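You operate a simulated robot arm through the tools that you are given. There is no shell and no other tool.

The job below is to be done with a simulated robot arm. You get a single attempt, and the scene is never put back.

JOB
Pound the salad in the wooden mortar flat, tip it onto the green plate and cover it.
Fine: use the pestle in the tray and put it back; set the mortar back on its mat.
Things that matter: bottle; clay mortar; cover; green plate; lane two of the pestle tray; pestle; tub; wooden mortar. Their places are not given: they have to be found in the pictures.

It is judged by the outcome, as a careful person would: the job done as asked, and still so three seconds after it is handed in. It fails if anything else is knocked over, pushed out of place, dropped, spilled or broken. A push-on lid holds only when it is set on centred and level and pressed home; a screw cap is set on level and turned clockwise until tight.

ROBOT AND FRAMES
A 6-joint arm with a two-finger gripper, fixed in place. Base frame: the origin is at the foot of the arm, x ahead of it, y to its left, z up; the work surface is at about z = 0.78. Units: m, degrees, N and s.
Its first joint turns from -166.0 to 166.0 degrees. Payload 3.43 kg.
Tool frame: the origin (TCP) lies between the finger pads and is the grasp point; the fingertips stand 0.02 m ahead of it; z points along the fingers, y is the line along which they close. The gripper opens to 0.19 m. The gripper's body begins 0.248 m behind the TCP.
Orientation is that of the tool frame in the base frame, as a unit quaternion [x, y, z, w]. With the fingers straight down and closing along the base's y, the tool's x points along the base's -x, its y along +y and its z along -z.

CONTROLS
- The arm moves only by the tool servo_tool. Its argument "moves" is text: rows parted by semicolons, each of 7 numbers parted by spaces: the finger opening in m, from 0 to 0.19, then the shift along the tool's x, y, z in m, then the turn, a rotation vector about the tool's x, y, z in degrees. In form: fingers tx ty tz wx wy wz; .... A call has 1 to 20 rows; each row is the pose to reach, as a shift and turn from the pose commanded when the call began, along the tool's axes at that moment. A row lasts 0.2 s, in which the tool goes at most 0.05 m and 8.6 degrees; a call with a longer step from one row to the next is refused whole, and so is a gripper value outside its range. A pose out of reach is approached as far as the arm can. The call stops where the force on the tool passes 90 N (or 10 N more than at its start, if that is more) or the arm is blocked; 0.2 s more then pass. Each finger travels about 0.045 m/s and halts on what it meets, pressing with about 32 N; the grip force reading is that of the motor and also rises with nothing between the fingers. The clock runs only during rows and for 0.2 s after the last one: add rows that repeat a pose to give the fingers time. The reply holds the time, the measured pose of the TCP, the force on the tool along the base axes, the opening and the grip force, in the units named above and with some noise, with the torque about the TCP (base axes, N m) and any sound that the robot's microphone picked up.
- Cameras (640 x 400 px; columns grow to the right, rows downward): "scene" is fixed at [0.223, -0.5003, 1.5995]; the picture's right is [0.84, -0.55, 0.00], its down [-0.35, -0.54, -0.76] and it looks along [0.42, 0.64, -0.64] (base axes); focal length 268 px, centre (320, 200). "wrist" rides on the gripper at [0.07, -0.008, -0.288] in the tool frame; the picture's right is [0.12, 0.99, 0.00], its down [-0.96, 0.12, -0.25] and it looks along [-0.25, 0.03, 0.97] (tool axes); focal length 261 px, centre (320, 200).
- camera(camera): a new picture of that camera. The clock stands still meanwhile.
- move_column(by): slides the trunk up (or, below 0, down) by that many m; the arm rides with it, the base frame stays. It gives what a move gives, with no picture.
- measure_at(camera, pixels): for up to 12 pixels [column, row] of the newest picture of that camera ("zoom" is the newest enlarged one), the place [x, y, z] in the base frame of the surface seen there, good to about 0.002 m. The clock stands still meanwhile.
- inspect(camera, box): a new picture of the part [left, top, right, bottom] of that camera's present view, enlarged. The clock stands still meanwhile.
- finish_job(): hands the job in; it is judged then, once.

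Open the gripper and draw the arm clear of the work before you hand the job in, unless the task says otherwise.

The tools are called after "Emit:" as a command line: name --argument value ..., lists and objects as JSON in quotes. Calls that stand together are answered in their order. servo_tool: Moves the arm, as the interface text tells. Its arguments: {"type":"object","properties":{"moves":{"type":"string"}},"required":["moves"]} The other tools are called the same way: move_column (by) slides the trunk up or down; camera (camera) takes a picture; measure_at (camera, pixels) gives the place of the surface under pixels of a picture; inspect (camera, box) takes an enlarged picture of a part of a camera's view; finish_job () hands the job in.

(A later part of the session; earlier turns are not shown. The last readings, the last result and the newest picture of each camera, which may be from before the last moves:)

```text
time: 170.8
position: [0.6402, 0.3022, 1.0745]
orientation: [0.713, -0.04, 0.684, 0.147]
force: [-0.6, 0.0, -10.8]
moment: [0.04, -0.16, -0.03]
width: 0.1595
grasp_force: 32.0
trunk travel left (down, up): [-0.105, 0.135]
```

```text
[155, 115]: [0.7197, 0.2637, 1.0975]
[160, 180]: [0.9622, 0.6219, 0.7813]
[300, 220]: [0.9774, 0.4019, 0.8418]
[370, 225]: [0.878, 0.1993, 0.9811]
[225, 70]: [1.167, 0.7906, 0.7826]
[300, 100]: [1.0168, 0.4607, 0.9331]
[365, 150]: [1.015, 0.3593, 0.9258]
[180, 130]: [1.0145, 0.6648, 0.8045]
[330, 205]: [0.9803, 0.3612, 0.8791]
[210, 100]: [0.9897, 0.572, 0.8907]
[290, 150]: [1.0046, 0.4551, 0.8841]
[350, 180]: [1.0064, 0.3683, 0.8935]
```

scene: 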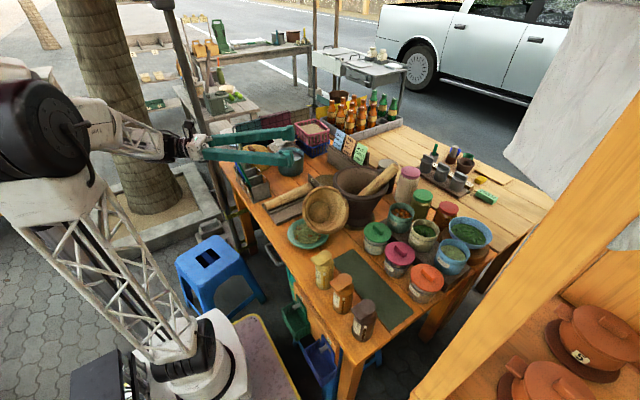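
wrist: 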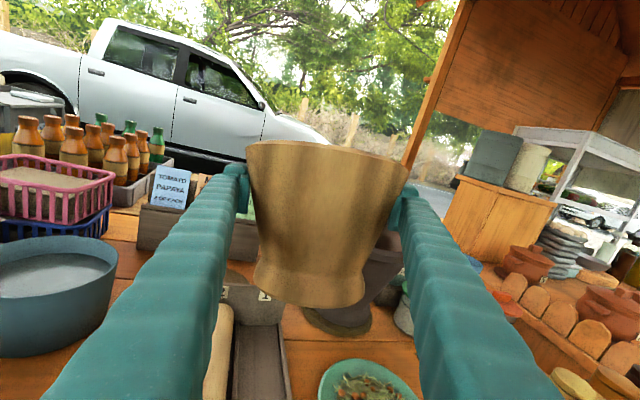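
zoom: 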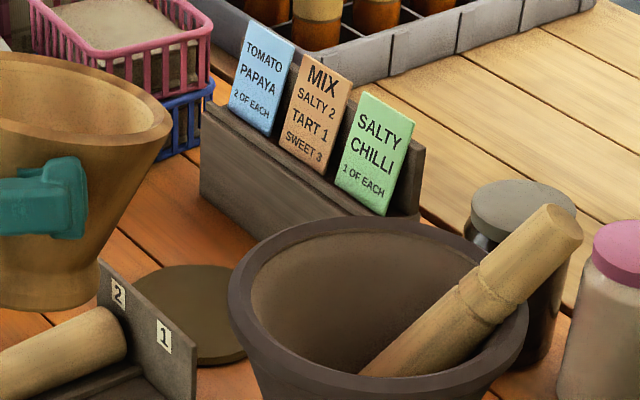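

The card holder's face is at x 0.977 with cards at 1.00–1.02, so there is room. I'll carry the mortar to above the mat at (0.875,0.389), swinging to azimuth 5° and undoing 6.5° of roll.

Emit:
servo_tool --moves "0.10 0.001 -0.006 0.0085 0.8 0.1 0.3; 0.10 0.003 -0.020 0.0285 2.8 0.4 0.9; 0.10 0.005 -0.034 0.0485 4.7 0.7 1.5; 0.10 0.007 -0.048 0.0685 6.7 1.0 2.1; 0.10 0.010 -0.063 0.0885 8.7 1.4 2.7; 0.10 0.012 -0.077 0.1085 10.6 1.7 3.3; 0.10 0.014 -0.091 0.1285 12.5 2.0 3.9; 0.10 0.016 -0.105 0.1485 14.5 2.3 4.5; 0.10 0.019 -0.119 0.1685 16.4 2.6 5.1; 0.10 0.021 -0.133 0.1885 18.3 2.9 5.7; 0.10 0.0224 -0.144 0.2035 19.7 3.1 6.1; 0.10 0.0224 -0.144 0.2035 19.7 3.1 6.1"

Emit:
camera --camera "wrist"

Emit:
inspect --camera "scene" --box '[290, 100, 390, 200]'

```text
time: 173.4
position: [0.8777, 0.3869, 1.0689]
orientation: [0.706, 0.043, 0.707, -0.012]
force: [-0.3, -0.8, -11.2]
moment: [0.04, -0.12, -0.02]
width: 0.1592
grasp_force: 31.6
trunk travel left (down, up): [-0.105, 0.135]
```

```text
taken
```

wrist: 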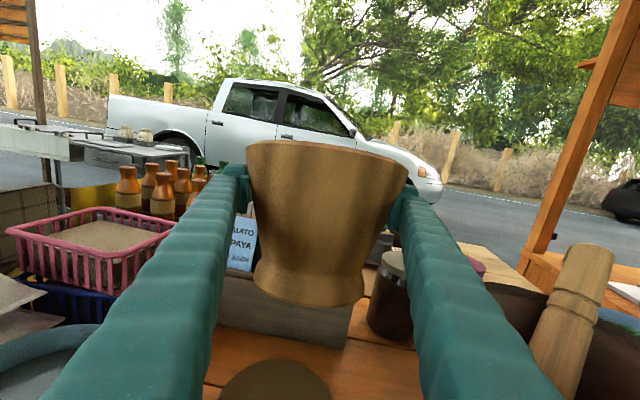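

```text
4.00 times, centred on (340, 150) of scene
```

zoom: 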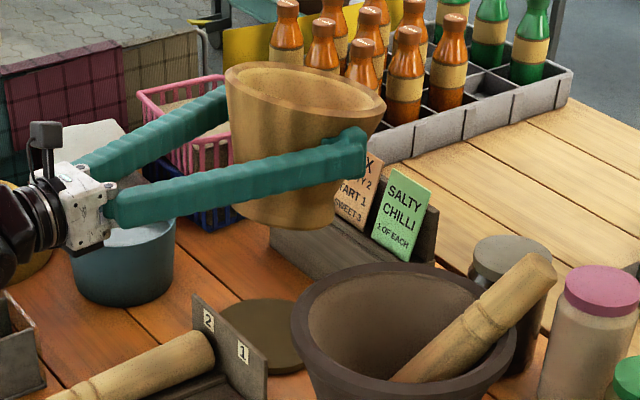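

I'll measure the rim and the foot again in this position.

Emit:
measure_at --camera "zoom" --pixels '[[228, 82], [383, 112], [265, 64], [330, 76], [370, 95], [250, 110], [290, 125], [340, 130], [370, 125], [280, 226], [250, 215], [320, 222]]'

Emit:
measure_at --camera "wrist" --pixels '[[320, 148], [320, 170], [315, 250], [310, 300], [275, 290], [350, 298], [255, 145], [400, 165], [270, 380], [225, 385], [325, 385], [270, 362]]'

```text
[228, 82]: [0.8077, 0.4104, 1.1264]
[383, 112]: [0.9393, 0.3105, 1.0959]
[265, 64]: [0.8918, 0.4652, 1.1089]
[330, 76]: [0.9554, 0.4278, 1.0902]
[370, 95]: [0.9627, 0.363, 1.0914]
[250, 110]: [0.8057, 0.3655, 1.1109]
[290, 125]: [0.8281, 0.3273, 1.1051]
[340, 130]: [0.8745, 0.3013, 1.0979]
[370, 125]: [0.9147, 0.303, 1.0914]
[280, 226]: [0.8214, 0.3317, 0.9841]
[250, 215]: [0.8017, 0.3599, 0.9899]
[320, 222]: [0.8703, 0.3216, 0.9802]
```

```text
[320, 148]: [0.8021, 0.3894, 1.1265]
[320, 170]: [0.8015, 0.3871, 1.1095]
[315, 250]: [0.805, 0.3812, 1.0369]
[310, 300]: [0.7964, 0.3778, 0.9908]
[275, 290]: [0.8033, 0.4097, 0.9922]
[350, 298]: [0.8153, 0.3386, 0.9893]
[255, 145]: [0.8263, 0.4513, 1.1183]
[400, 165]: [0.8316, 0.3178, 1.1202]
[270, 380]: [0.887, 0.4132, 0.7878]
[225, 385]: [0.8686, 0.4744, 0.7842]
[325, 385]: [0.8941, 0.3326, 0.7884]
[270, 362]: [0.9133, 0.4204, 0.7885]
```

The lean is about 12–13° forward and nearly none sideways, with the foot's front edge lowest. I'll lower to just above the mat (TCP z 0.908), shifted so the front edge lands at x≈0.907.

Emit:
servo_tool --moves "0.10 -0.02 -0.002 -0.001 0 0 0; 0.10 -0.05 -0.005 -0.002 0 0 0; 0.10 -0.08 -0.008 -0.003 0 0 0; 0.10 -0.11 -0.010 -0.004 0 0 0; 0.10 -0.135 -0.012 -0.005 0 0 0; 0.10 -0.152 -0.014 -0.0055 0 0 0; 0.10 -0.1606 -0.0146 -0.0055 0 0 0; 0.10 -0.1606 -0.0146 -0.0055 0 0 0"

Emit:
camera --camera "wrist"

Emit:
inspect --camera "scene" --box '[280, 120, 380, 210]'

```text
time: 175.2
position: [0.8702, 0.3945, 0.9056]
orientation: [0.706, 0.044, 0.707, -0.014]
force: [0.2, -0.3, -10.2]
moment: [0.02, -0.09, 0.05]
width: 0.1593
grasp_force: 32.6
trunk travel left (down, up): [-0.105, 0.135]
```

```text
taken
```

wrist: 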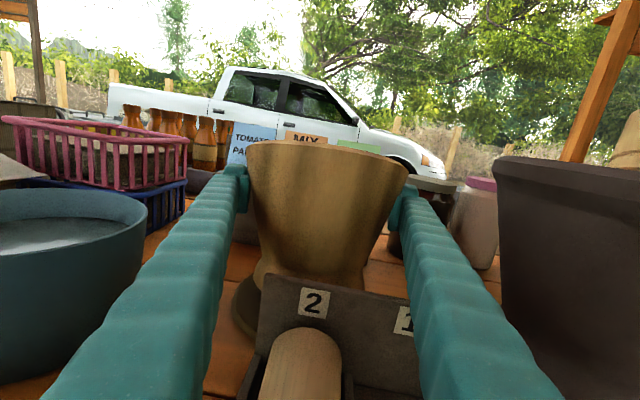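

```text
4.44 times, centred on (330, 165) of scene
```

zoom: 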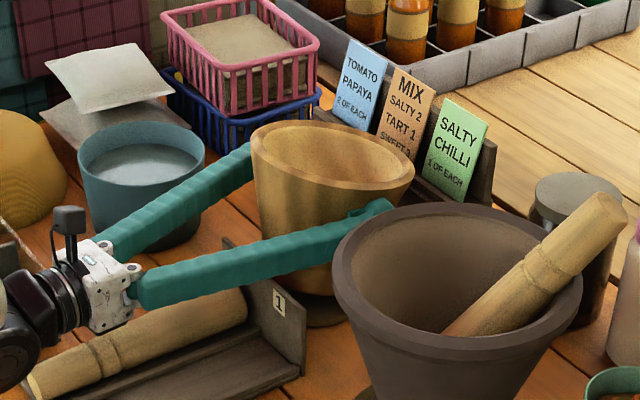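

No contact yet at z 0.906. I'll lower in small steps until the front edge touches.

Emit:
servo_tool --moves "0.10 -0.002 0 0 0 0 0; 0.10 -0.004 0 0 0 0 0; 0.10 -0.006 0 0 0 0 0; 0.10 -0.006 0 0 0 0 0"

```text
time: 176.2
position: [0.8703, 0.3955, 0.9026]
orientation: [0.706, 0.042, 0.707, -0.011]
force: [0.2, -0.5, -10.6]
moment: [-0.03, -0.1, -0.03]
width: 0.1588
grasp_force: 32.2
trunk travel left (down, up): [-0.105, 0.135]
```

Emit:
servo_tool --moves "0.10 -0.002 0 0 0 0 0; 0.10 -0.004 0 0 0 0 0; 0.10 -0.004 0 0 0 0 0"

```text
time: 177.0
position: [0.8702, 0.3944, 0.9001]
orientation: [0.705, 0.043, 0.708, -0.012]
force: [-8.7, 1.0, 12.3]
moment: [0.07, 0.0, 0.0]
width: 0.1586
grasp_force: 31.9
trunk travel left (down, up): [-0.105, 0.135]
```

The front edge is down (23 N upward). I'll now lower and draw back together along an arc so the mortar pivots upright about that edge.

Emit:
servo_tool --moves "0.10 -0.0005 0 -0.004 0 0 0; 0.10 -0.0015 0 -0.008 0 0 0; 0.10 -0.003 0 -0.012 0 0 0; 0.10 -0.0045 0 -0.015 0 0 0; 0.10 -0.006 0 -0.018 0 0 0; 0.10 -0.006 0 -0.018 0 0 0"

Emit:
camera --camera "wrist"

Emit:
inspect --camera "scene" --box '[280, 120, 380, 210]'

```text
time: 178.4
position: [0.8508, 0.3921, 0.8928]
orientation: [0.706, 0.043, 0.707, -0.012]
force: [1.6, -0.3, -6.9]
moment: [-0.1, -0.45, -0.05]
width: 0.1553
grasp_force: 31.8
trunk travel left (down, up): [-0.105, 0.135]
```

```text
taken
```

wrist: 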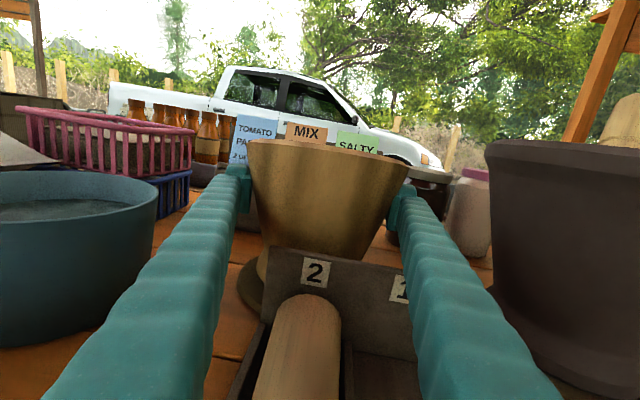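

```text
4.44 times, centred on (330, 165) of scene
```

zoom: 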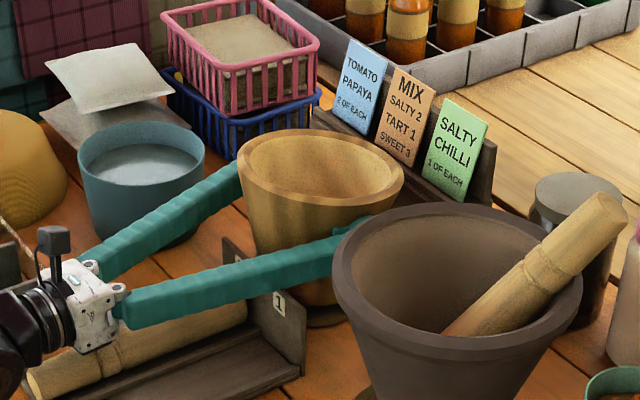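

The mortar has pivoted nearly upright. I'll measure its rim before releasing.

Emit:
measure_at --camera "zoom" --pixels '[[242, 165], [400, 180], [300, 132], [360, 142], [260, 187], [310, 202], [360, 203], [390, 195], [270, 140], [390, 160], [320, 322], [310, 312]]'

```text
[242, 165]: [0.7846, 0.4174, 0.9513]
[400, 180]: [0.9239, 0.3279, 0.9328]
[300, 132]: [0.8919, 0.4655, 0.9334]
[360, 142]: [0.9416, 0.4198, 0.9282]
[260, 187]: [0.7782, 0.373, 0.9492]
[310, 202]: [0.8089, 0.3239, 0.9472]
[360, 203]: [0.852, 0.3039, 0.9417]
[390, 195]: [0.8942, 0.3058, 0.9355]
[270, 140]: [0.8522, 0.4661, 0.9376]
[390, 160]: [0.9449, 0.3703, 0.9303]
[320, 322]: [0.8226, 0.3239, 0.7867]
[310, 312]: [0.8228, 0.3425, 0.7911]
```

It still leans about 7° forward. I'll continue the same arc a little further, 4 mm down and 6 mm back.

Emit:
servo_tool --moves "0.10 -0.001 0 -0.002 0 0 0; 0.10 -0.002 0 -0.004 0 0 0; 0.10 -0.003 0 -0.006 0 0 0; 0.10 -0.004 0 -0.007 0 0 0; 0.10 -0.004 0 -0.007 0 0 0"

Emit:
inspect --camera "scene" --box '[280, 120, 380, 210]'

Emit:
measure_at --camera "zoom" --pixels '[[242, 165], [400, 180], [300, 132], [360, 142], [260, 187], [310, 202], [360, 203], [390, 195], [270, 140], [390, 160], [320, 322], [310, 312]]'

```text
time: 179.6
position: [0.8449, 0.3931, 0.8891]
orientation: [0.706, 0.043, 0.707, -0.012]
force: [-0.7, -0.1, -1.7]
moment: [-0.03, -0.41, 0.02]
width: 0.1541
grasp_force: 32.2
trunk travel left (down, up): [-0.105, 0.135]
```

```text
4.44 times, centred on (330, 165) of scene
```

zoom: 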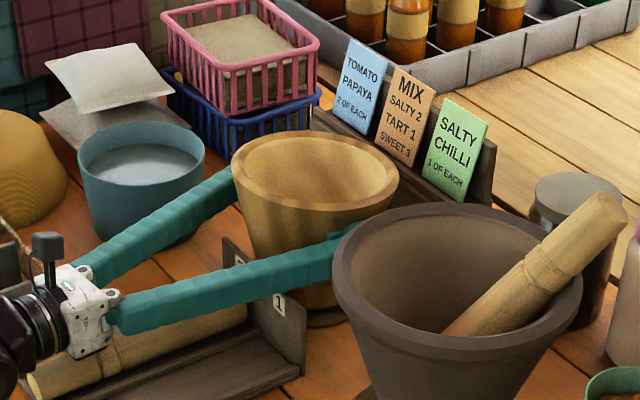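

```text
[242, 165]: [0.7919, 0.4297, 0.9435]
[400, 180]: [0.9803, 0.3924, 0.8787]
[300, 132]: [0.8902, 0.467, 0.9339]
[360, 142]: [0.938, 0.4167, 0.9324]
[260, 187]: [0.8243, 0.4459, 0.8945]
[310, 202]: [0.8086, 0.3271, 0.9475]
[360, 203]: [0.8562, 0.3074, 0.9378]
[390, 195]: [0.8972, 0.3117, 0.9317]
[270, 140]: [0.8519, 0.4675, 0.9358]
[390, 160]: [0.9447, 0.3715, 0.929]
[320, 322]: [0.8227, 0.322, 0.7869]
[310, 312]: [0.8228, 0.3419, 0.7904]
```

It leans about 5° now, resting on its front edge, and the fingers are just above the tray wall, so I can't go lower. I'll open the fingers very gradually so it settles back flat.

Emit:
servo_tool --moves "0.152 0 0 -0.001 0 0 0; 0.1535 0 0 -0.001 0 0 0; 0.1545 0 0 -0.001 0 0 0; 0.1555 0 0 -0.001 0 0 0; 0.157 0 0 -0.001 0 0 0; 0.159 0 0 -0.001 0 0 0; 0.162 0 0 -0.001 0 0 0; 0.168 0 0 -0.001 0 0 0; 0.178 0 0 -0.001 0 0 0; 0.19 0 0 -0.001 0 0 0; 0.19 0 0 -0.001 0 0 0"

Emit:
camera --camera "wrist"

Emit:
inspect --camera "scene" --box '[280, 120, 380, 210]'

Emit:
measure_at --camera "zoom" --pixels '[[238, 160], [398, 180], [300, 132], [360, 142], [245, 185], [310, 207], [360, 203], [390, 195], [270, 140], [390, 160], [320, 322], [310, 312]]'

```text
time: 182.0
position: [0.8446, 0.392, 0.889]
orientation: [0.706, 0.043, 0.707, -0.013]
force: [1.0, 0.1, -0.2]
moment: [-0.02, 0.0, 0.03]
width: 0.1904
grasp_force: 0.1
trunk travel left (down, up): [-0.105, 0.135]
```

```text
taken
```

wrist: 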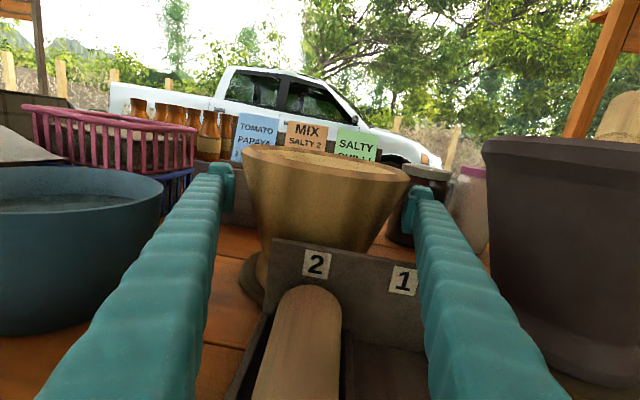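

```text
4.44 times, centred on (330, 165) of scene
```

zoom: 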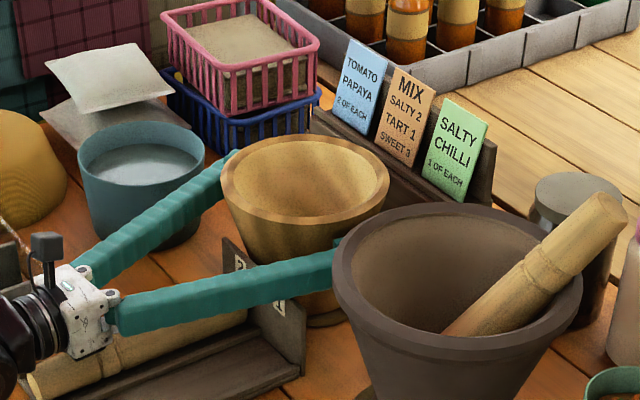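

```text
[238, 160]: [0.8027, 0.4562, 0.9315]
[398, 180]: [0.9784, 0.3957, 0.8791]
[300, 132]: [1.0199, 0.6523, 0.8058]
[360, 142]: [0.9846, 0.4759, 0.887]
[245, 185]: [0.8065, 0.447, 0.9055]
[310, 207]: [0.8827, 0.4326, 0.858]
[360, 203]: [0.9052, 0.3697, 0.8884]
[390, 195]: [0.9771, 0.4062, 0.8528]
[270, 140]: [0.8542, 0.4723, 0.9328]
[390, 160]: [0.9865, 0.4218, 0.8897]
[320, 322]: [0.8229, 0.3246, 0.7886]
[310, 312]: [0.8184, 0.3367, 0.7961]
```

The mortar has settled upright. I'll measure its rim to confirm it is level and where it stands on the mat.

Emit:
measure_at --camera "zoom" --pixels '[[225, 178], [386, 188], [300, 138], [350, 146], [240, 208], [305, 227], [350, 220], [375, 205], [260, 146], [380, 168], [340, 325], [310, 322]]'

Emit:
inspect --camera "scene" --box '[300, 150, 360, 205]'

```text
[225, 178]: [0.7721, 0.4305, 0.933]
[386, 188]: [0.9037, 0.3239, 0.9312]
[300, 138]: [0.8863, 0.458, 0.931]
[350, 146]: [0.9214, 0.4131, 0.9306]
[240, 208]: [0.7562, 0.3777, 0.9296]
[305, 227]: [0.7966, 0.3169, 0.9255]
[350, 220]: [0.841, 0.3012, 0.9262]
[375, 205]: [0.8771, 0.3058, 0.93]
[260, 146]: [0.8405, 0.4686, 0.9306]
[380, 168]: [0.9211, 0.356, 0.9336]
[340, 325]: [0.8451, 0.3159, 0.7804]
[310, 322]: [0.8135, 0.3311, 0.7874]
```

```text
7.27 times, centred on (330, 178) of scene
```

zoom: 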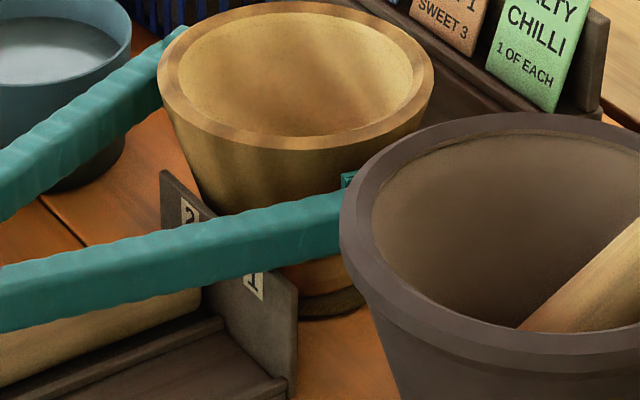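

The mortar stands level on its mat, centred at about (0.843,0.385) (mat centre 0.848,0.390). I'll shift the open hand 7 mm to the right to centre it, then rise clear.

Emit:
servo_tool --moves "0.19 0 0.004 0 0 0 0; 0.19 0 0.007 0 0 0 0; 0.19 0.01 0.007 0 0 0 0; 0.19 0.03 0.007 0 0 0 0; 0.19 0.06 0.007 0 0 0 0; 0.19 0.10 0.007 0 0 0 0; 0.19 0.14 0.007 0 0 0 0; 0.19 0.18 0.007 0 0 0 0; 0.19 0.20 0.007 0 0 0 0"

Emit:
camera --camera "scene"

Emit:
inspect --camera "scene" --box '[250, 140, 400, 260]'

```text
time: 184.0
position: [0.8414, 0.3938, 1.0904]
orientation: [0.706, 0.043, 0.707, -0.013]
force: [0.0, -0.6, -0.5]
moment: [-0.01, -0.09, -0.07]
width: 0.19
grasp_force: 0.0
trunk travel left (down, up): [-0.105, 0.135]
```

```text
taken
```

scene: 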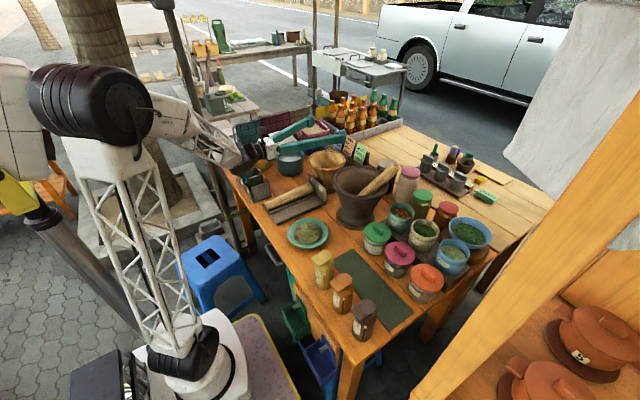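

```text
3.33 times, centred on (325, 200) of scene
```

zoom: 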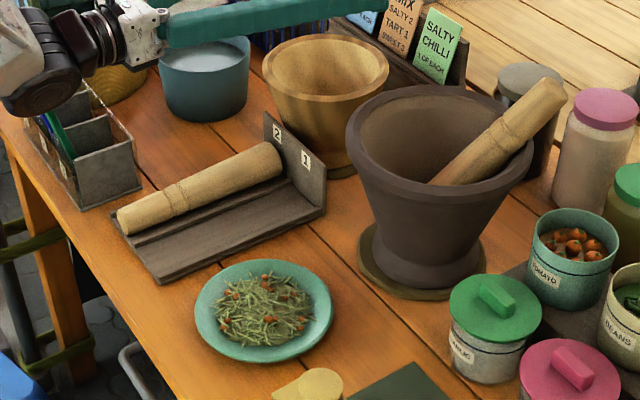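

Everything is back in order: mortar on its mat, pestle in lane two, salad on the plate. Next is the cover: I'll raise the trunk back to its starting height, then draw the hand back and tilt it down again.

Emit:
move_column --by 0.07

Emit:
servo_tool --moves "0.19 0.01 0 -0.03 0 0 0; 0.19 0.02 0.005 -0.07 0 0 0; 0.18 0.03 0.012 -0.11 0 0 0; 0.16 0.04 0.02 -0.14 0 0 0; 0.14 0.045 0.03 -0.15 0 0 0; 0.12 0.045 0.04 -0.15 0 0 0; 0.10 0.045 0.045 -0.15 0 0 0"

Emit:
servo_tool --moves "0.10 0 0 0 0 -8 0; 0.10 0 0 0 0 -16 0; 0.10 0 0 0 0 -24 0; 0.10 0 0 0 0 -32 0; 0.10 0 0 0 0 -40 0; 0.10 0 0 0 0 -48 0; 0.10 0 0 0 0 -56 0; 0.10 0 0 0 0 -64 0; 0.10 0 0 0 0 -72 0; 0.10 0 0 0 0 -80 0; 0.10 0 0 0 0 -88 0; 0.10 0 0 0 0 -90 0; 0.10 0 0 0 0 -90 0"

```text
time: 185.1
position: [0.8426, 0.3927, 1.1599]
orientation: [0.706, 0.043, 0.707, -0.013]
force: [0.3, 0.8, 0.1]
moment: [0.0, -0.02, -0.01]
width: 0.1901
grasp_force: 0.0
trunk travel left (down, up): [-0.175, 0.065]
```

```text
time: 186.7
position: [0.6965, 0.3373, 1.2079]
orientation: [0.706, 0.043, 0.707, -0.012]
force: [-0.2, 0.6, 0.6]
moment: [0.02, -0.04, 0.02]
width: 0.1002
grasp_force: 0.1
trunk travel left (down, up): [-0.175, 0.065]
```

```text
time: 189.5
position: [0.6957, 0.3385, 1.2064]
orientation: [0.999, 0.039, 0.0, 0.022]
force: [-0.3, -0.5, -0.1]
moment: [-0.02, 0.01, 0.01]
width: 0.0998
grasp_force: 0.0
trunk travel left (down, up): [-0.175, 0.065]
```

The tool points down again. I'll move toward the cover while turning the hand 94.5° so the fingers will close across the handle bar.

Emit:
servo_tool --moves "0.10 -0.004 -0.029 0 0 0 7.9; 0.10 -0.008 -0.059 0 0 0 15.8; 0.10 -0.012 -0.088 0 0 0 23.7; 0.10 -0.016 -0.118 0 0 0 31.6; 0.10 -0.020 -0.147 0 0 0 39.5; 0.10 -0.024 -0.177 0 0 0 47.4; 0.10 -0.028 -0.206 0 0 0 55.3; 0.09 -0.032 -0.236 0 0 0 63.2; 0.08 -0.036 -0.265 0 0 0 71.1; 0.07 -0.040 -0.295 0 0 0 79; 0.06 -0.044 -0.324 0 0 0 86.9; 0.06 -0.0465 -0.354 0 0 0 94.5; 0.06 -0.0465 -0.354 0 0 0 94.5"

Emit:
camera --camera "wrist"

Emit:
camera --camera "scene"

```text
time: 192.3
position: [0.6216, 0.6849, 1.1856]
orientation: [-0.706, 0.708, -0.016, -0.01]
force: [0.6, -0.1, 0.3]
moment: [-0.04, -0.02, 0.05]
width: 0.06
grasp_force: 0.0
out of reach, approached as far as the arm can: row 12, 13
trunk travel left (down, up): [-0.175, 0.065]
```

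```text
taken
```

wrist: 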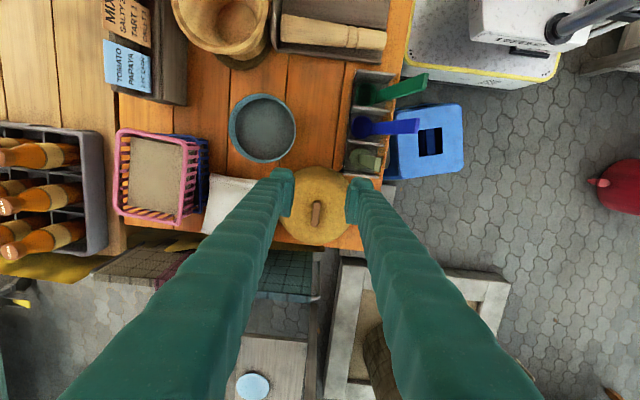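

```text
taken
```

scene: 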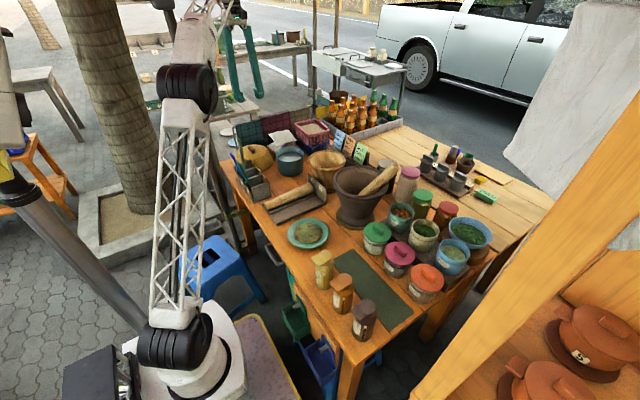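

The reach limit at this height stopped it at y 0.685; lower down it will reach further. In the wrist view the cover is at (317,207) with its handle at (316,212), so I'll measure it closely.

Emit:
inspect --camera "wrist" --box '[270, 160, 370, 260]'

Emit:
measure_at --camera "zoom" --pixels '[[307, 205], [325, 205], [305, 280], [323, 285], [315, 245], [290, 245], [345, 245], [310, 310], [310, 180], [200, 230], [440, 240], [315, 370]]'

```text
4.00 times, centred on (320, 210) of wrist
```

zoom: 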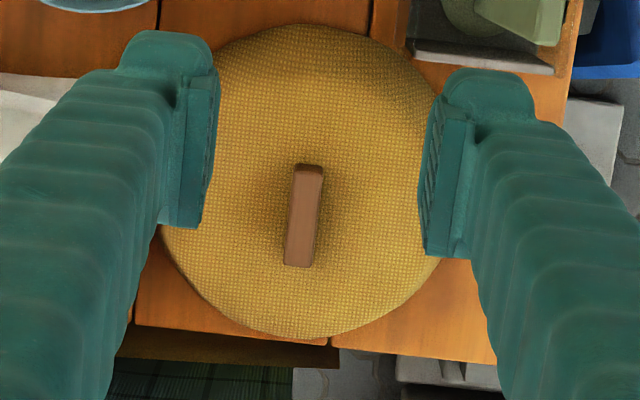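

```text
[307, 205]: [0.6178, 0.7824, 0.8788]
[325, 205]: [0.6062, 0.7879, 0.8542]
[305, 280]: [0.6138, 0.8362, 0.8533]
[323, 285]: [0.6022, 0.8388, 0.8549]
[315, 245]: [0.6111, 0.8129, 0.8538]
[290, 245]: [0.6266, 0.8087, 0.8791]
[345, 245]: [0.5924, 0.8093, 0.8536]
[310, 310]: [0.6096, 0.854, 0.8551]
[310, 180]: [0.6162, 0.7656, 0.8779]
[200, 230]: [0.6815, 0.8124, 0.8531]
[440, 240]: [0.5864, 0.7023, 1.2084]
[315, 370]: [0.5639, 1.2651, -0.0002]
```

The handle runs from zoom (310,168) to (298,265). I'll measure its edges for a precise centre and angle.

Emit:
measure_at --camera "zoom" --pixels '[[309, 172], [299, 260], [304, 215], [293, 215], [316, 215], [301, 240], [290, 255], [311, 255], [300, 175], [320, 178], [303, 265], [311, 165]]'

```text
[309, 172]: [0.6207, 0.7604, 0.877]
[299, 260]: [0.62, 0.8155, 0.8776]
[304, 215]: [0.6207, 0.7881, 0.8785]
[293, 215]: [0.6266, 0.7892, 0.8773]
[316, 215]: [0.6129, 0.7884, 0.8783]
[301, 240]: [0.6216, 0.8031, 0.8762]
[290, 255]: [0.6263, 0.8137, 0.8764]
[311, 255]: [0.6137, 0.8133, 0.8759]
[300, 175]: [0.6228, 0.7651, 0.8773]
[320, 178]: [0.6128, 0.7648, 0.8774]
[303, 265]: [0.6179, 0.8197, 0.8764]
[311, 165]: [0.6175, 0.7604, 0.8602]
```

The handle centre is (0.620,0.788), its top at z 0.877, exactly along y and 14 mm wide. I'll move above it to z 1.0 with the fingers tilted 15° outward for reach.

Emit:
servo_tool --moves "0.06 -0.012 0.0005 0.030 0 -2.5 0; 0.06 -0.030 0.001 0.062 0 -5.5 0; 0.06 -0.050 0.0017 0.095 0 -8.5 0; 0.06 -0.072 0.0023 0.128 0 -11.5 0; 0.06 -0.093 0.003 0.158 0 -14.5 0; 0.06 -0.1099 0.0034 0.1816 0 -17.1 0; 0.06 -0.1099 0.0034 0.1816 0 -17.1 0"

Emit:
camera --camera "wrist"

Emit:
inspect --camera "scene" --box '[215, 90, 315, 190]'

```text
time: 193.9
position: [0.6217, 0.7883, 1.0014]
orientation: [-0.701, 0.702, 0.088, 0.09]
force: [-0.1, -0.6, 0.0]
moment: [0.0, 0.0, 0.01]
width: 0.06
grasp_force: 0.1
trunk travel left (down, up): [-0.175, 0.065]
```

```text
taken
```

wrist: 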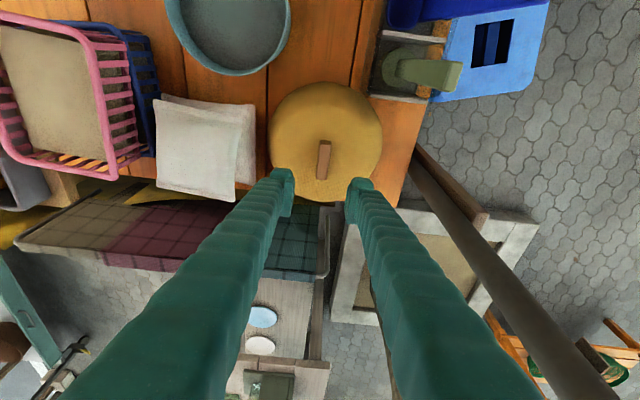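

```text
4.00 times, centred on (265, 140) of scene
```

zoom: 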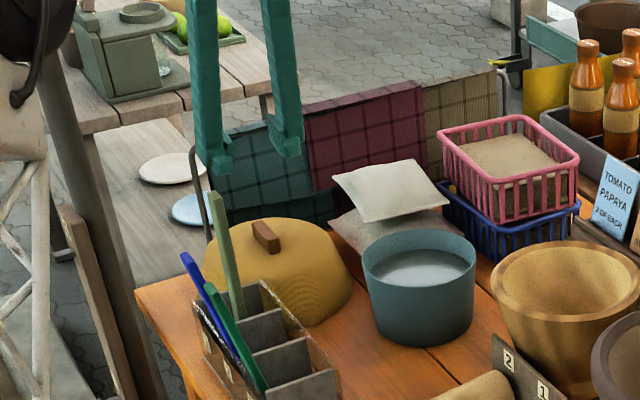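

The fingers are over the handle with a 14.5° tilt. I'll go straight down to z 0.884 around the handle bar, slowing at the end.

Emit:
servo_tool --moves "0.06 0.0100 0.0015 0.0387 0 0 0; 0.06 0.0188 0.0015 0.0726 0 0 0; 0.06 0.0250 0.0015 0.0968 0 0 0; 0.06 0.0275 0.0015 0.1065 0 0 0; 0.06 0.0290 0.0015 0.1123 0 0 0; 0.06 0.0294 0.0015 0.1136 0 0 0"

Emit:
inspect --camera "scene" --box '[225, 110, 305, 190]'

```text
time: 195.3
position: [0.617, 0.7888, 0.8844]
orientation: [0.702, -0.701, -0.088, -0.09]
force: [0.5, 0.2, 0.0]
moment: [0.01, 0.02, 0.02]
width: 0.0598
grasp_force: 0.0
trunk travel left (down, up): [-0.175, 0.065]
```

```text
5.00 times, centred on (265, 150) of scene
```

zoom: 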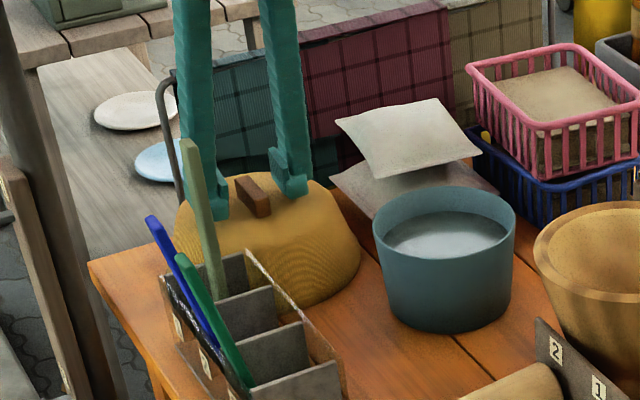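

The fingers are on either side of the bar without contact. I'll shift 3 mm to centre, go 3 mm lower, and close.

Emit:
servo_tool --moves "0.06 0.0004 -0.003 0.0015 0 0 0; 0.06 0.0008 -0.003 0.003 0 0 0; 0.045 0.0008 -0.003 0.003 0 0 0; 0.03 0.0008 -0.003 0.003 0 0 0; 0.01 0.0008 -0.003 0.003 0 0 0; 0.0 0.0008 -0.003 0.003 0 0 0; 0.0 0.0008 -0.003 0.003 0 0 0; 0.0 0.0008 -0.003 0.003 0 0 0"

Emit:
inspect --camera "scene" --box '[225, 110, 305, 190]'

```text
time: 197.1
position: [0.6195, 0.7894, 0.8797]
orientation: [0.702, -0.701, -0.089, -0.091]
force: [-0.5, 0.4, 0.2]
moment: [-0.04, -0.01, 0.0]
width: 0.0169
grasp_force: 32.3
trunk travel left (down, up): [-0.175, 0.065]
```

```text
5.00 times, centred on (265, 150) of scene
```

zoom: 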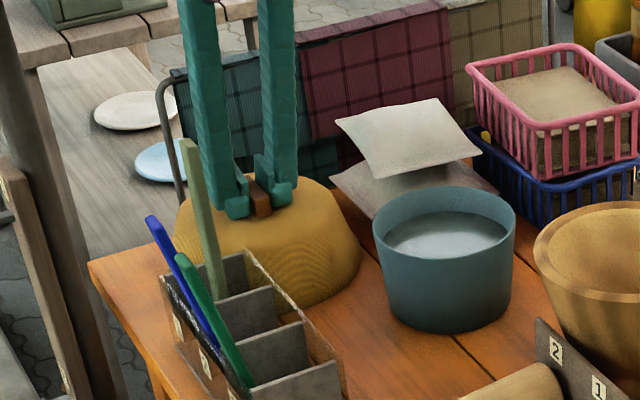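

The handle is gripped (width 0.017, 32 N). I'll lift 2 cm gently and read the load.

Emit:
servo_tool --moves "0.0 -0.001 0 -0.0039 0 0 0; 0.0 -0.002 0 -0.0077 0 0 0; 0.0 -0.0035 0 -0.0136 0 0 0; 0.0 -0.005 0 -0.0194 0 0 0; 0.0 -0.005 0 -0.0194 0 0 0"

Emit:
inspect --camera "scene" --box '[225, 110, 305, 190]'

```text
time: 198.3
position: [0.6207, 0.7905, 0.9]
orientation: [0.702, -0.701, -0.088, -0.091]
force: [0.7, 0.0, -1.1]
moment: [-0.02, -0.03, 0.02]
width: 0.0167
grasp_force: 32.3
trunk travel left (down, up): [-0.175, 0.065]
```

```text
5.00 times, centred on (265, 150) of scene
```

zoom: 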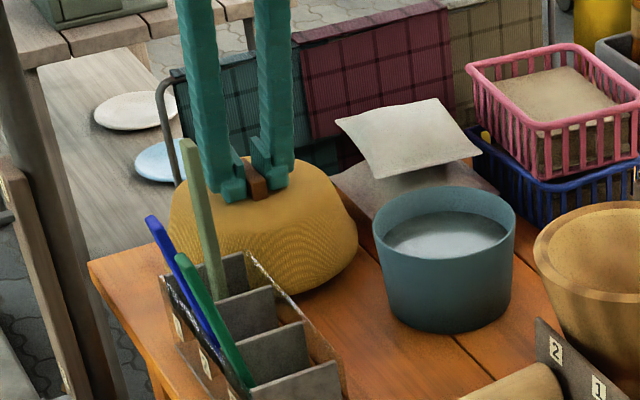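

The cover is light (about 1 N) and level. I'll raise it to TCP z 1.16, so its rim clears the scoops.

Emit:
servo_tool --moves "0.0 -0.005 0 -0.0194 0 0 0; 0.0 -0.015 0 -0.0581 0 0 0; 0.0 -0.025 0 -0.0968 0 0 0; 0.0 -0.035 0 -0.1355 0 0 0; 0.0 -0.045 0 -0.1742 0 0 0; 0.0 -0.055 0 -0.2130 0 0 0; 0.0 -0.065 0 -0.2517 0 0 0; 0.0 -0.065 0 -0.2517 0 0 0"

Emit:
inspect --camera "scene" --box '[205, 50, 345, 190]'

```text
time: 200.1
position: [0.6179, 0.7884, 1.1609]
orientation: [-0.701, 0.702, 0.089, 0.091]
force: [0.0, 0.0, -1.5]
moment: [0.01, -0.02, 0.0]
width: 0.0167
grasp_force: 32.2
trunk travel left (down, up): [-0.175, 0.065]
```

```text
2.86 times, centred on (275, 120) of scene
```

zoom: 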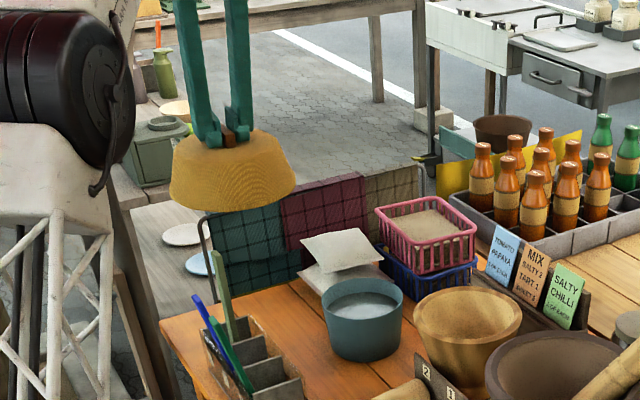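

The cover hangs level at z 1.16. I'll carry it straight across to above the plate at (0.592,0.147), keeping the hand's orientation.

Emit:
servo_tool --moves "0.0 0.018 0.001 -0.0046 0 0 0; 0.0 0.055 0.002 -0.0142 0 0 0; 0.0 0.092 0.004 -0.0237 0 0 0; 0.0 0.130 0.005 -0.0335 0 0 0; 0.0 0.168 0.007 -0.0433 0 0 0; 0.0 0.206 0.009 -0.0531 0 0 0; 0.0 0.244 0.010 -0.0629 0 0 0; 0.0 0.282 0.012 -0.0727 0 0 0; 0.0 0.320 0.013 -0.0825 0 0 0; 0.0 0.358 0.015 -0.0923 0 0 0; 0.0 0.396 0.017 -0.1021 0 0 0; 0.0 0.434 0.018 -0.1119 0 0 0; 0.0 0.472 0.020 -0.1217 0 0 0; 0.0 0.510 0.021 -0.1315 0 0 0; 0.0 0.548 0.023 -0.1413 0 0 0; 0.0 0.580 0.024 -0.1496 0 0 0; 0.0 0.605 0.025 -0.156 0 0 0; 0.0 0.6205 0.026 -0.160 0 0 0; 0.0 0.6205 0.026 -0.160 0 0 0"

Emit:
camera --camera "wrist"

Emit:
inspect --camera "scene" --box '[220, 110, 400, 260]'

```text
time: 204.1
position: [0.5929, 0.1474, 1.1588]
orientation: [0.702, -0.701, -0.089, -0.092]
force: [-0.7, -0.2, -1.4]
moment: [0.04, 0.01, 0.04]
width: 0.017
grasp_force: 32.3
trunk travel left (down, up): [-0.175, 0.065]
```

```text
taken
```

wrist: 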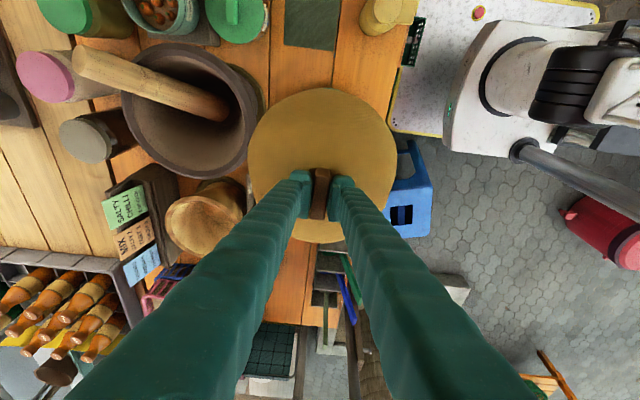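

```text
2.67 times, centred on (310, 185) of scene
```

zoom: 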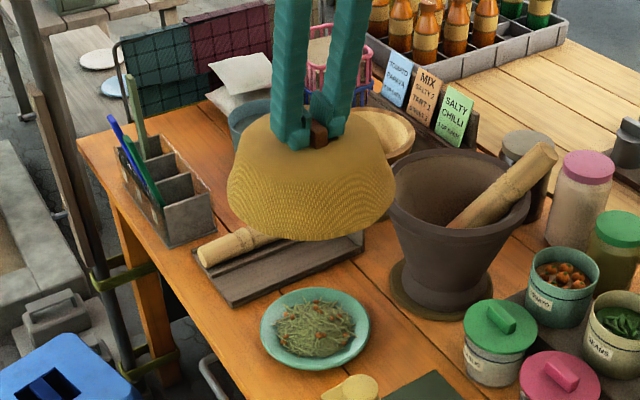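

I'll measure the cover's lower edge here to check that it is level and where its centre is.

Emit:
measure_at --camera "zoom" --pixels '[[230, 200], [250, 222], [280, 235], [310, 238], [345, 232], [375, 217], [392, 200], [300, 330], [262, 335], [368, 325], [330, 295], [305, 368]]'

Emit:
measure_at --camera "wrist" --pixels '[[250, 160], [395, 165], [322, 92], [322, 130], [280, 110], [365, 115], [320, 175], [300, 240], [340, 240]]'

```text
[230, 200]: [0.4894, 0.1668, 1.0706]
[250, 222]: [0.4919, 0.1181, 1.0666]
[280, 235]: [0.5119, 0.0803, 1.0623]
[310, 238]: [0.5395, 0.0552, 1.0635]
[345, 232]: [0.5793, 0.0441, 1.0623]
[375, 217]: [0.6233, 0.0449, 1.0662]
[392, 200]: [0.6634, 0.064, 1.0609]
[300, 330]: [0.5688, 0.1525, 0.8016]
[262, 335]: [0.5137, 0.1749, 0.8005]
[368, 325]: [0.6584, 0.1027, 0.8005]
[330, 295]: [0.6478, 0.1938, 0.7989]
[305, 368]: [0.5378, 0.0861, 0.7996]
```

```text
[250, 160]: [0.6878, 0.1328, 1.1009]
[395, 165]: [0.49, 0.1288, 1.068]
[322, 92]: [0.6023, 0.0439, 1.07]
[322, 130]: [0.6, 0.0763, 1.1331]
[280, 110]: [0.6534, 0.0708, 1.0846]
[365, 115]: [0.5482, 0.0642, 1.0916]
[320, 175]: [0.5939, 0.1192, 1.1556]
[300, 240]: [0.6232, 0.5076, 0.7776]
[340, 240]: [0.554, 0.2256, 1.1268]
```

The cover is level, centred at (0.595,0.147) with radius 0.107. I'll recheck the plate's centre at higher zoom, since the mortar had rested on its edge.

Emit:
inspect --camera "scene" --box '[280, 210, 340, 255]'

Emit:
measure_at --camera "zoom" --pixels '[[87, 205], [515, 175], [300, 62], [270, 365], [150, 110], [460, 100], [150, 310], [450, 300], [300, 200], [240, 220], [380, 220], [310, 130]]'

```text
8.89 times, centred on (310, 232) of scene
```

zoom: 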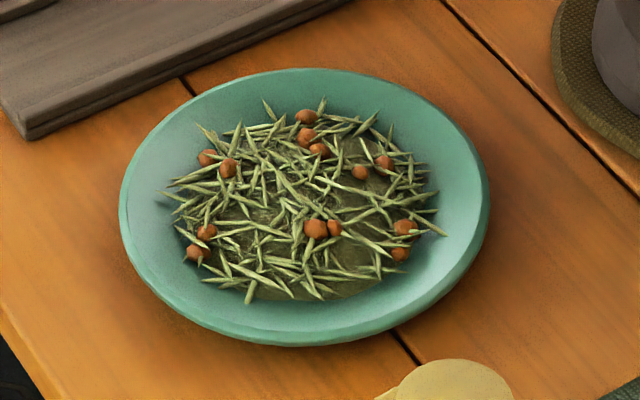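

```text
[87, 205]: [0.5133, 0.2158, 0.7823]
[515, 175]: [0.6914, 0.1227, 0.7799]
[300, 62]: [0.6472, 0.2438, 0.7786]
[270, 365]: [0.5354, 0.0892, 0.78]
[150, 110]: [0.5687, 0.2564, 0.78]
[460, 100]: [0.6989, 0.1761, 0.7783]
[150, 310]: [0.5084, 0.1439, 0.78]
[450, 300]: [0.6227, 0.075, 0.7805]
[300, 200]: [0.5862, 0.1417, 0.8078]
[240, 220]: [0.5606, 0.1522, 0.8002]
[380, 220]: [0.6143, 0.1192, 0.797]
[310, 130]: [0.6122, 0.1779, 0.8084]
```

The salad lies well inside the plate. I'll measure the plate rim properly at (122,205), (487,190), (315,70) and (290,342).

Emit:
measure_at --camera "zoom" --pixels '[[124, 205], [486, 190], [315, 71], [290, 340], [190, 100], [440, 110], [160, 285], [440, 290]]'

```text
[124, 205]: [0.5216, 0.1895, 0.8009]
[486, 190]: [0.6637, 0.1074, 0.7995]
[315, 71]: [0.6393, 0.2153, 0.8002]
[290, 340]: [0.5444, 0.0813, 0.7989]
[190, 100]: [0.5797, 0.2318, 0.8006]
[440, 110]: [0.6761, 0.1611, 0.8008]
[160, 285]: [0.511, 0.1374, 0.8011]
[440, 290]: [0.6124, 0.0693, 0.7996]
```

The plate centre is (0.5935,0.149), so the cover is aligned within 3 mm. I'll lower it straight down to just above the table.

Emit:
servo_tool --moves "0.0 0.0076 0.0015 0.0387 0 0 0; 0.0 0.0178 0.0015 0.0774 0 0 0; 0.0 0.028 0.0015 0.1162 0 0 0; 0.0 0.038 0.0015 0.1549 0 0 0; 0.0 0.0483 0.0015 0.1936 0 0 0; 0.0 0.0570 0.0015 0.2275 0 0 0; 0.0 0.0630 0.0015 0.2500 0 0 0; 0.0 0.0665 0.0015 0.2615 0 0 0; 0.0 0.0665 0.0015 0.2615 0 0 0"

Emit:
inspect --camera "scene" --box '[250, 160, 390, 260]'

```text
time: 206.1
position: [0.5925, 0.1486, 0.8897]
orientation: [-0.701, 0.702, 0.089, 0.092]
force: [0.2, -6.7, 10.1]
moment: [0.76, -0.07, -0.07]
width: 0.0169
grasp_force: 32.2
trunk travel left (down, up): [-0.175, 0.065]
```

```text
4.00 times, centred on (320, 210) of scene
```

zoom: 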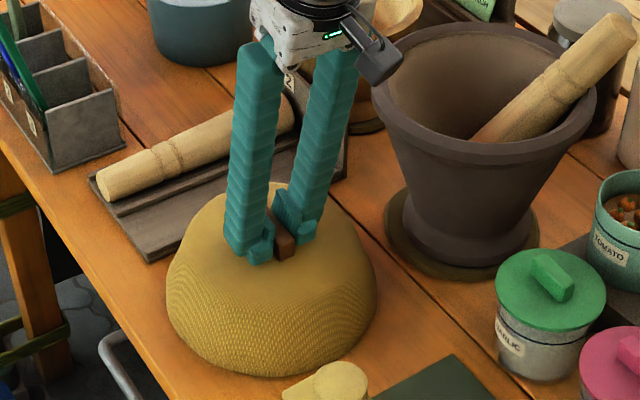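

There is contact before the table (11 N, pushing toward −y), consistent with the cover's +y edge touching the tray's edge. I'll lift 2 cm right away and measure the cover's outline.

Emit:
servo_tool --moves "0.0 -0.002 0 -0.0077 0 0 0; 0.0 -0.005 0 -0.0194 0 0 0; 0.0 -0.005 0 -0.0194 0 0 0"

Emit:
inspect --camera "scene" --box '[270, 180, 350, 255]'

Emit:
camera --camera "wrist"

```text
time: 206.9
position: [0.5911, 0.1484, 0.9099]
orientation: [0.701, -0.701, -0.089, -0.092]
force: [0.4, -0.4, -1.2]
moment: [0.0, 0.0, -0.01]
width: 0.0171
grasp_force: 31.7
trunk travel left (down, up): [-0.175, 0.065]
```

```text
5.33 times, centred on (310, 218) of scene
```

zoom: 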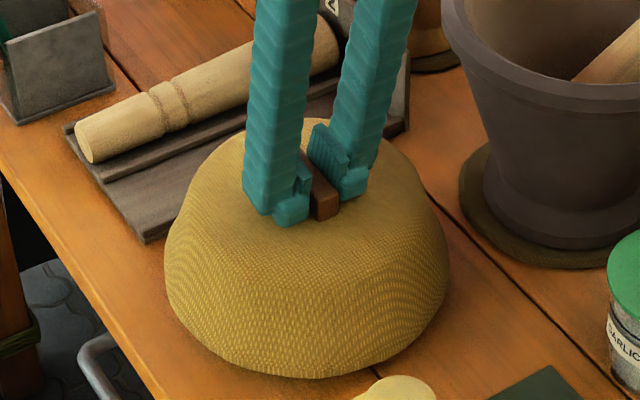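

```text
taken
```

wrist: 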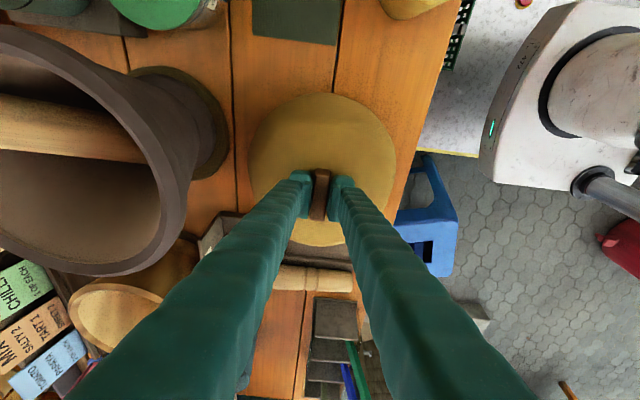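

I'll measure the cover's outline in both pictures, and the tray's near edge, to see where they meet.

Emit:
measure_at --camera "zoom" --pixels '[[168, 275], [185, 318], [230, 355], [300, 374], [370, 360], [420, 320], [445, 270], [440, 230], [148, 240], [195, 205], [180, 230], [120, 200]]'

Emit:
measure_at --camera "wrist" --pixels '[[322, 96], [252, 155], [394, 160], [322, 243], [295, 242], [345, 240], [260, 120], [385, 125], [310, 250], [330, 258], [215, 215], [300, 265]]'

```text
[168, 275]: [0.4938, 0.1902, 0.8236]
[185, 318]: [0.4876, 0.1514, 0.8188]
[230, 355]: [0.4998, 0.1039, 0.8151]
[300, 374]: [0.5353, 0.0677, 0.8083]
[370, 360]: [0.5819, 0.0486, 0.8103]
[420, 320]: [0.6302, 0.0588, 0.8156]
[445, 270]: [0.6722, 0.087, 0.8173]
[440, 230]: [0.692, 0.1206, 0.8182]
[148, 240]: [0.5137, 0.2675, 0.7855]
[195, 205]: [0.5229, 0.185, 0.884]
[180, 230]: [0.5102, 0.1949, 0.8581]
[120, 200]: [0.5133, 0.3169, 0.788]
```

```text
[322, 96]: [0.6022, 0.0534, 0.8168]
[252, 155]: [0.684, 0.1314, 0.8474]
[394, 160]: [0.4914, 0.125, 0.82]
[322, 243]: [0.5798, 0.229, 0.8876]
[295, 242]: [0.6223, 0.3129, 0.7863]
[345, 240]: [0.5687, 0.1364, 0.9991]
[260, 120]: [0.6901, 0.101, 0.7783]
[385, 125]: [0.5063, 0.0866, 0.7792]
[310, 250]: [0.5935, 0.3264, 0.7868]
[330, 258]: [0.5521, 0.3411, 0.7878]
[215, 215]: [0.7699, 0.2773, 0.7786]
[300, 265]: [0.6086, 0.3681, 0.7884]
```

The cover seems slightly tipped, with its −y side lower. I'll check this on the flat top of the dome around the handle.

Emit:
measure_at --camera "zoom" --pixels '[[235, 150], [225, 170], [230, 200], [260, 235], [300, 245], [340, 240], [375, 215], [395, 180], [390, 160], [240, 220], [360, 230], [325, 200]]'

Emit:
measure_at --camera "wrist" --pixels '[[322, 130], [322, 150], [290, 140], [355, 145], [275, 160], [370, 165], [320, 185], [315, 235], [325, 235], [300, 160], [340, 165], [322, 115]]'

```text
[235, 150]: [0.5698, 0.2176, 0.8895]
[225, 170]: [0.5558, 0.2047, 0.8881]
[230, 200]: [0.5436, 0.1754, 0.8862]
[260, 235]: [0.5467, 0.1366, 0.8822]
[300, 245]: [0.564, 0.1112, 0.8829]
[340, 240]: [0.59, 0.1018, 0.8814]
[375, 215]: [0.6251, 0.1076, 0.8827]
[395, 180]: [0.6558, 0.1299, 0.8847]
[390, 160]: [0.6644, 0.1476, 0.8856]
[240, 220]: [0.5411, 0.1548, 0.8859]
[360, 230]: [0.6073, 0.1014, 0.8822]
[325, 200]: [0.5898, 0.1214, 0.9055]
```

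```text
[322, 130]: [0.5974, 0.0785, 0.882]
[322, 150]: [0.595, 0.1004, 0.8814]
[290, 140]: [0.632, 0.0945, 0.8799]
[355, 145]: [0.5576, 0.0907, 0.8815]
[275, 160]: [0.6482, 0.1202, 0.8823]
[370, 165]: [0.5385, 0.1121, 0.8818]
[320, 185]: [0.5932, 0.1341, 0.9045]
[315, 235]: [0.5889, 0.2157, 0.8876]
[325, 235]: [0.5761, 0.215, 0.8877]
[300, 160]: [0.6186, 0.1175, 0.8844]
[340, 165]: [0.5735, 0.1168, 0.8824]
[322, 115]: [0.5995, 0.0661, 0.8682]
```

The dome's top shows a 3.7° tip (the +y side high), so the first touch was on the tray side. I'll level the cover by turning 3.7° and shift it 6 mm away from the tray.

Emit:
servo_tool --moves "0.0 0.0018 -0.0007 -0.0005 0 1.3 0; 0.0 0.0035 -0.0014 -0.001 0 2.6 0; 0.0 0.0053 -0.002 -0.0014 0 3.7 0; 0.0 0.0053 -0.002 -0.0014 0 3.7 0"

Emit:
inspect --camera "scene" --box '[270, 180, 350, 255]'

Emit:
measure_at --camera "zoom" --pixels '[[235, 150], [225, 170], [230, 200], [260, 235], [300, 245], [340, 240], [375, 215], [395, 180], [148, 240], [168, 280], [300, 376], [445, 275]]'

```text
time: 207.9
position: [0.5939, 0.1427, 0.9091]
orientation: [-0.704, 0.704, 0.065, 0.068]
force: [-0.5, -0.3, -2.3]
moment: [0.02, 0.01, 0.03]
width: 0.0168
grasp_force: 32.1
trunk travel left (down, up): [-0.175, 0.065]
```

```text
5.33 times, centred on (310, 218) of scene
```

zoom: 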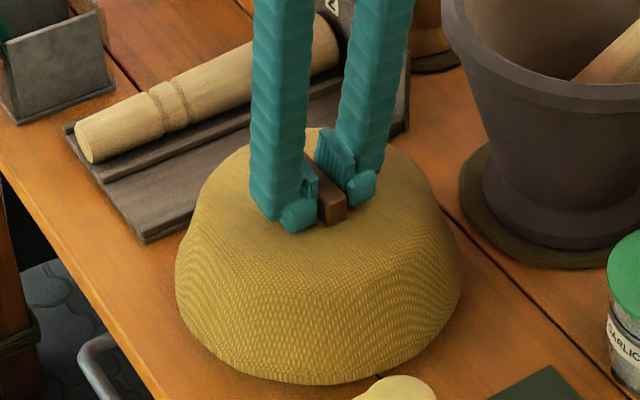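

```text
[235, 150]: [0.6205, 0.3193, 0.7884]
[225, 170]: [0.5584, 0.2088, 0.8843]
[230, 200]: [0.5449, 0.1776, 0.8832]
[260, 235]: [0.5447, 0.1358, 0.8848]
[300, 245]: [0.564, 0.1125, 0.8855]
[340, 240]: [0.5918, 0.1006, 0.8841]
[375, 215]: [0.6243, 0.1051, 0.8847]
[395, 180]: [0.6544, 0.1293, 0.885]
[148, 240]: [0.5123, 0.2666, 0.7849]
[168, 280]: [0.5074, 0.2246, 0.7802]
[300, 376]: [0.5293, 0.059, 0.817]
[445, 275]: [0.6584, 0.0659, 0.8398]
```

The dome's top now reads level (0.883–0.8855). I'll measure its lower outline once more.

Emit:
measure_at --camera "zoom" --pixels '[[178, 295], [195, 330], [240, 365], [290, 381], [335, 382], [385, 370], [430, 335], [452, 300], [459, 270], [455, 245], [182, 255], [190, 230]]'

```text
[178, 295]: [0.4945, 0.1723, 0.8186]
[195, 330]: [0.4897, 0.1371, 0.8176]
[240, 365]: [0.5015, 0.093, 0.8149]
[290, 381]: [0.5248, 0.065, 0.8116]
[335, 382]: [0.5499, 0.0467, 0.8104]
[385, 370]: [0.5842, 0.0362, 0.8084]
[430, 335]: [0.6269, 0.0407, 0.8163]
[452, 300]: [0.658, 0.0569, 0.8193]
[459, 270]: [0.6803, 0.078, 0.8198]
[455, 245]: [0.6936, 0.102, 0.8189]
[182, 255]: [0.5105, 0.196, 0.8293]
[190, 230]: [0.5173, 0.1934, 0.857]
```

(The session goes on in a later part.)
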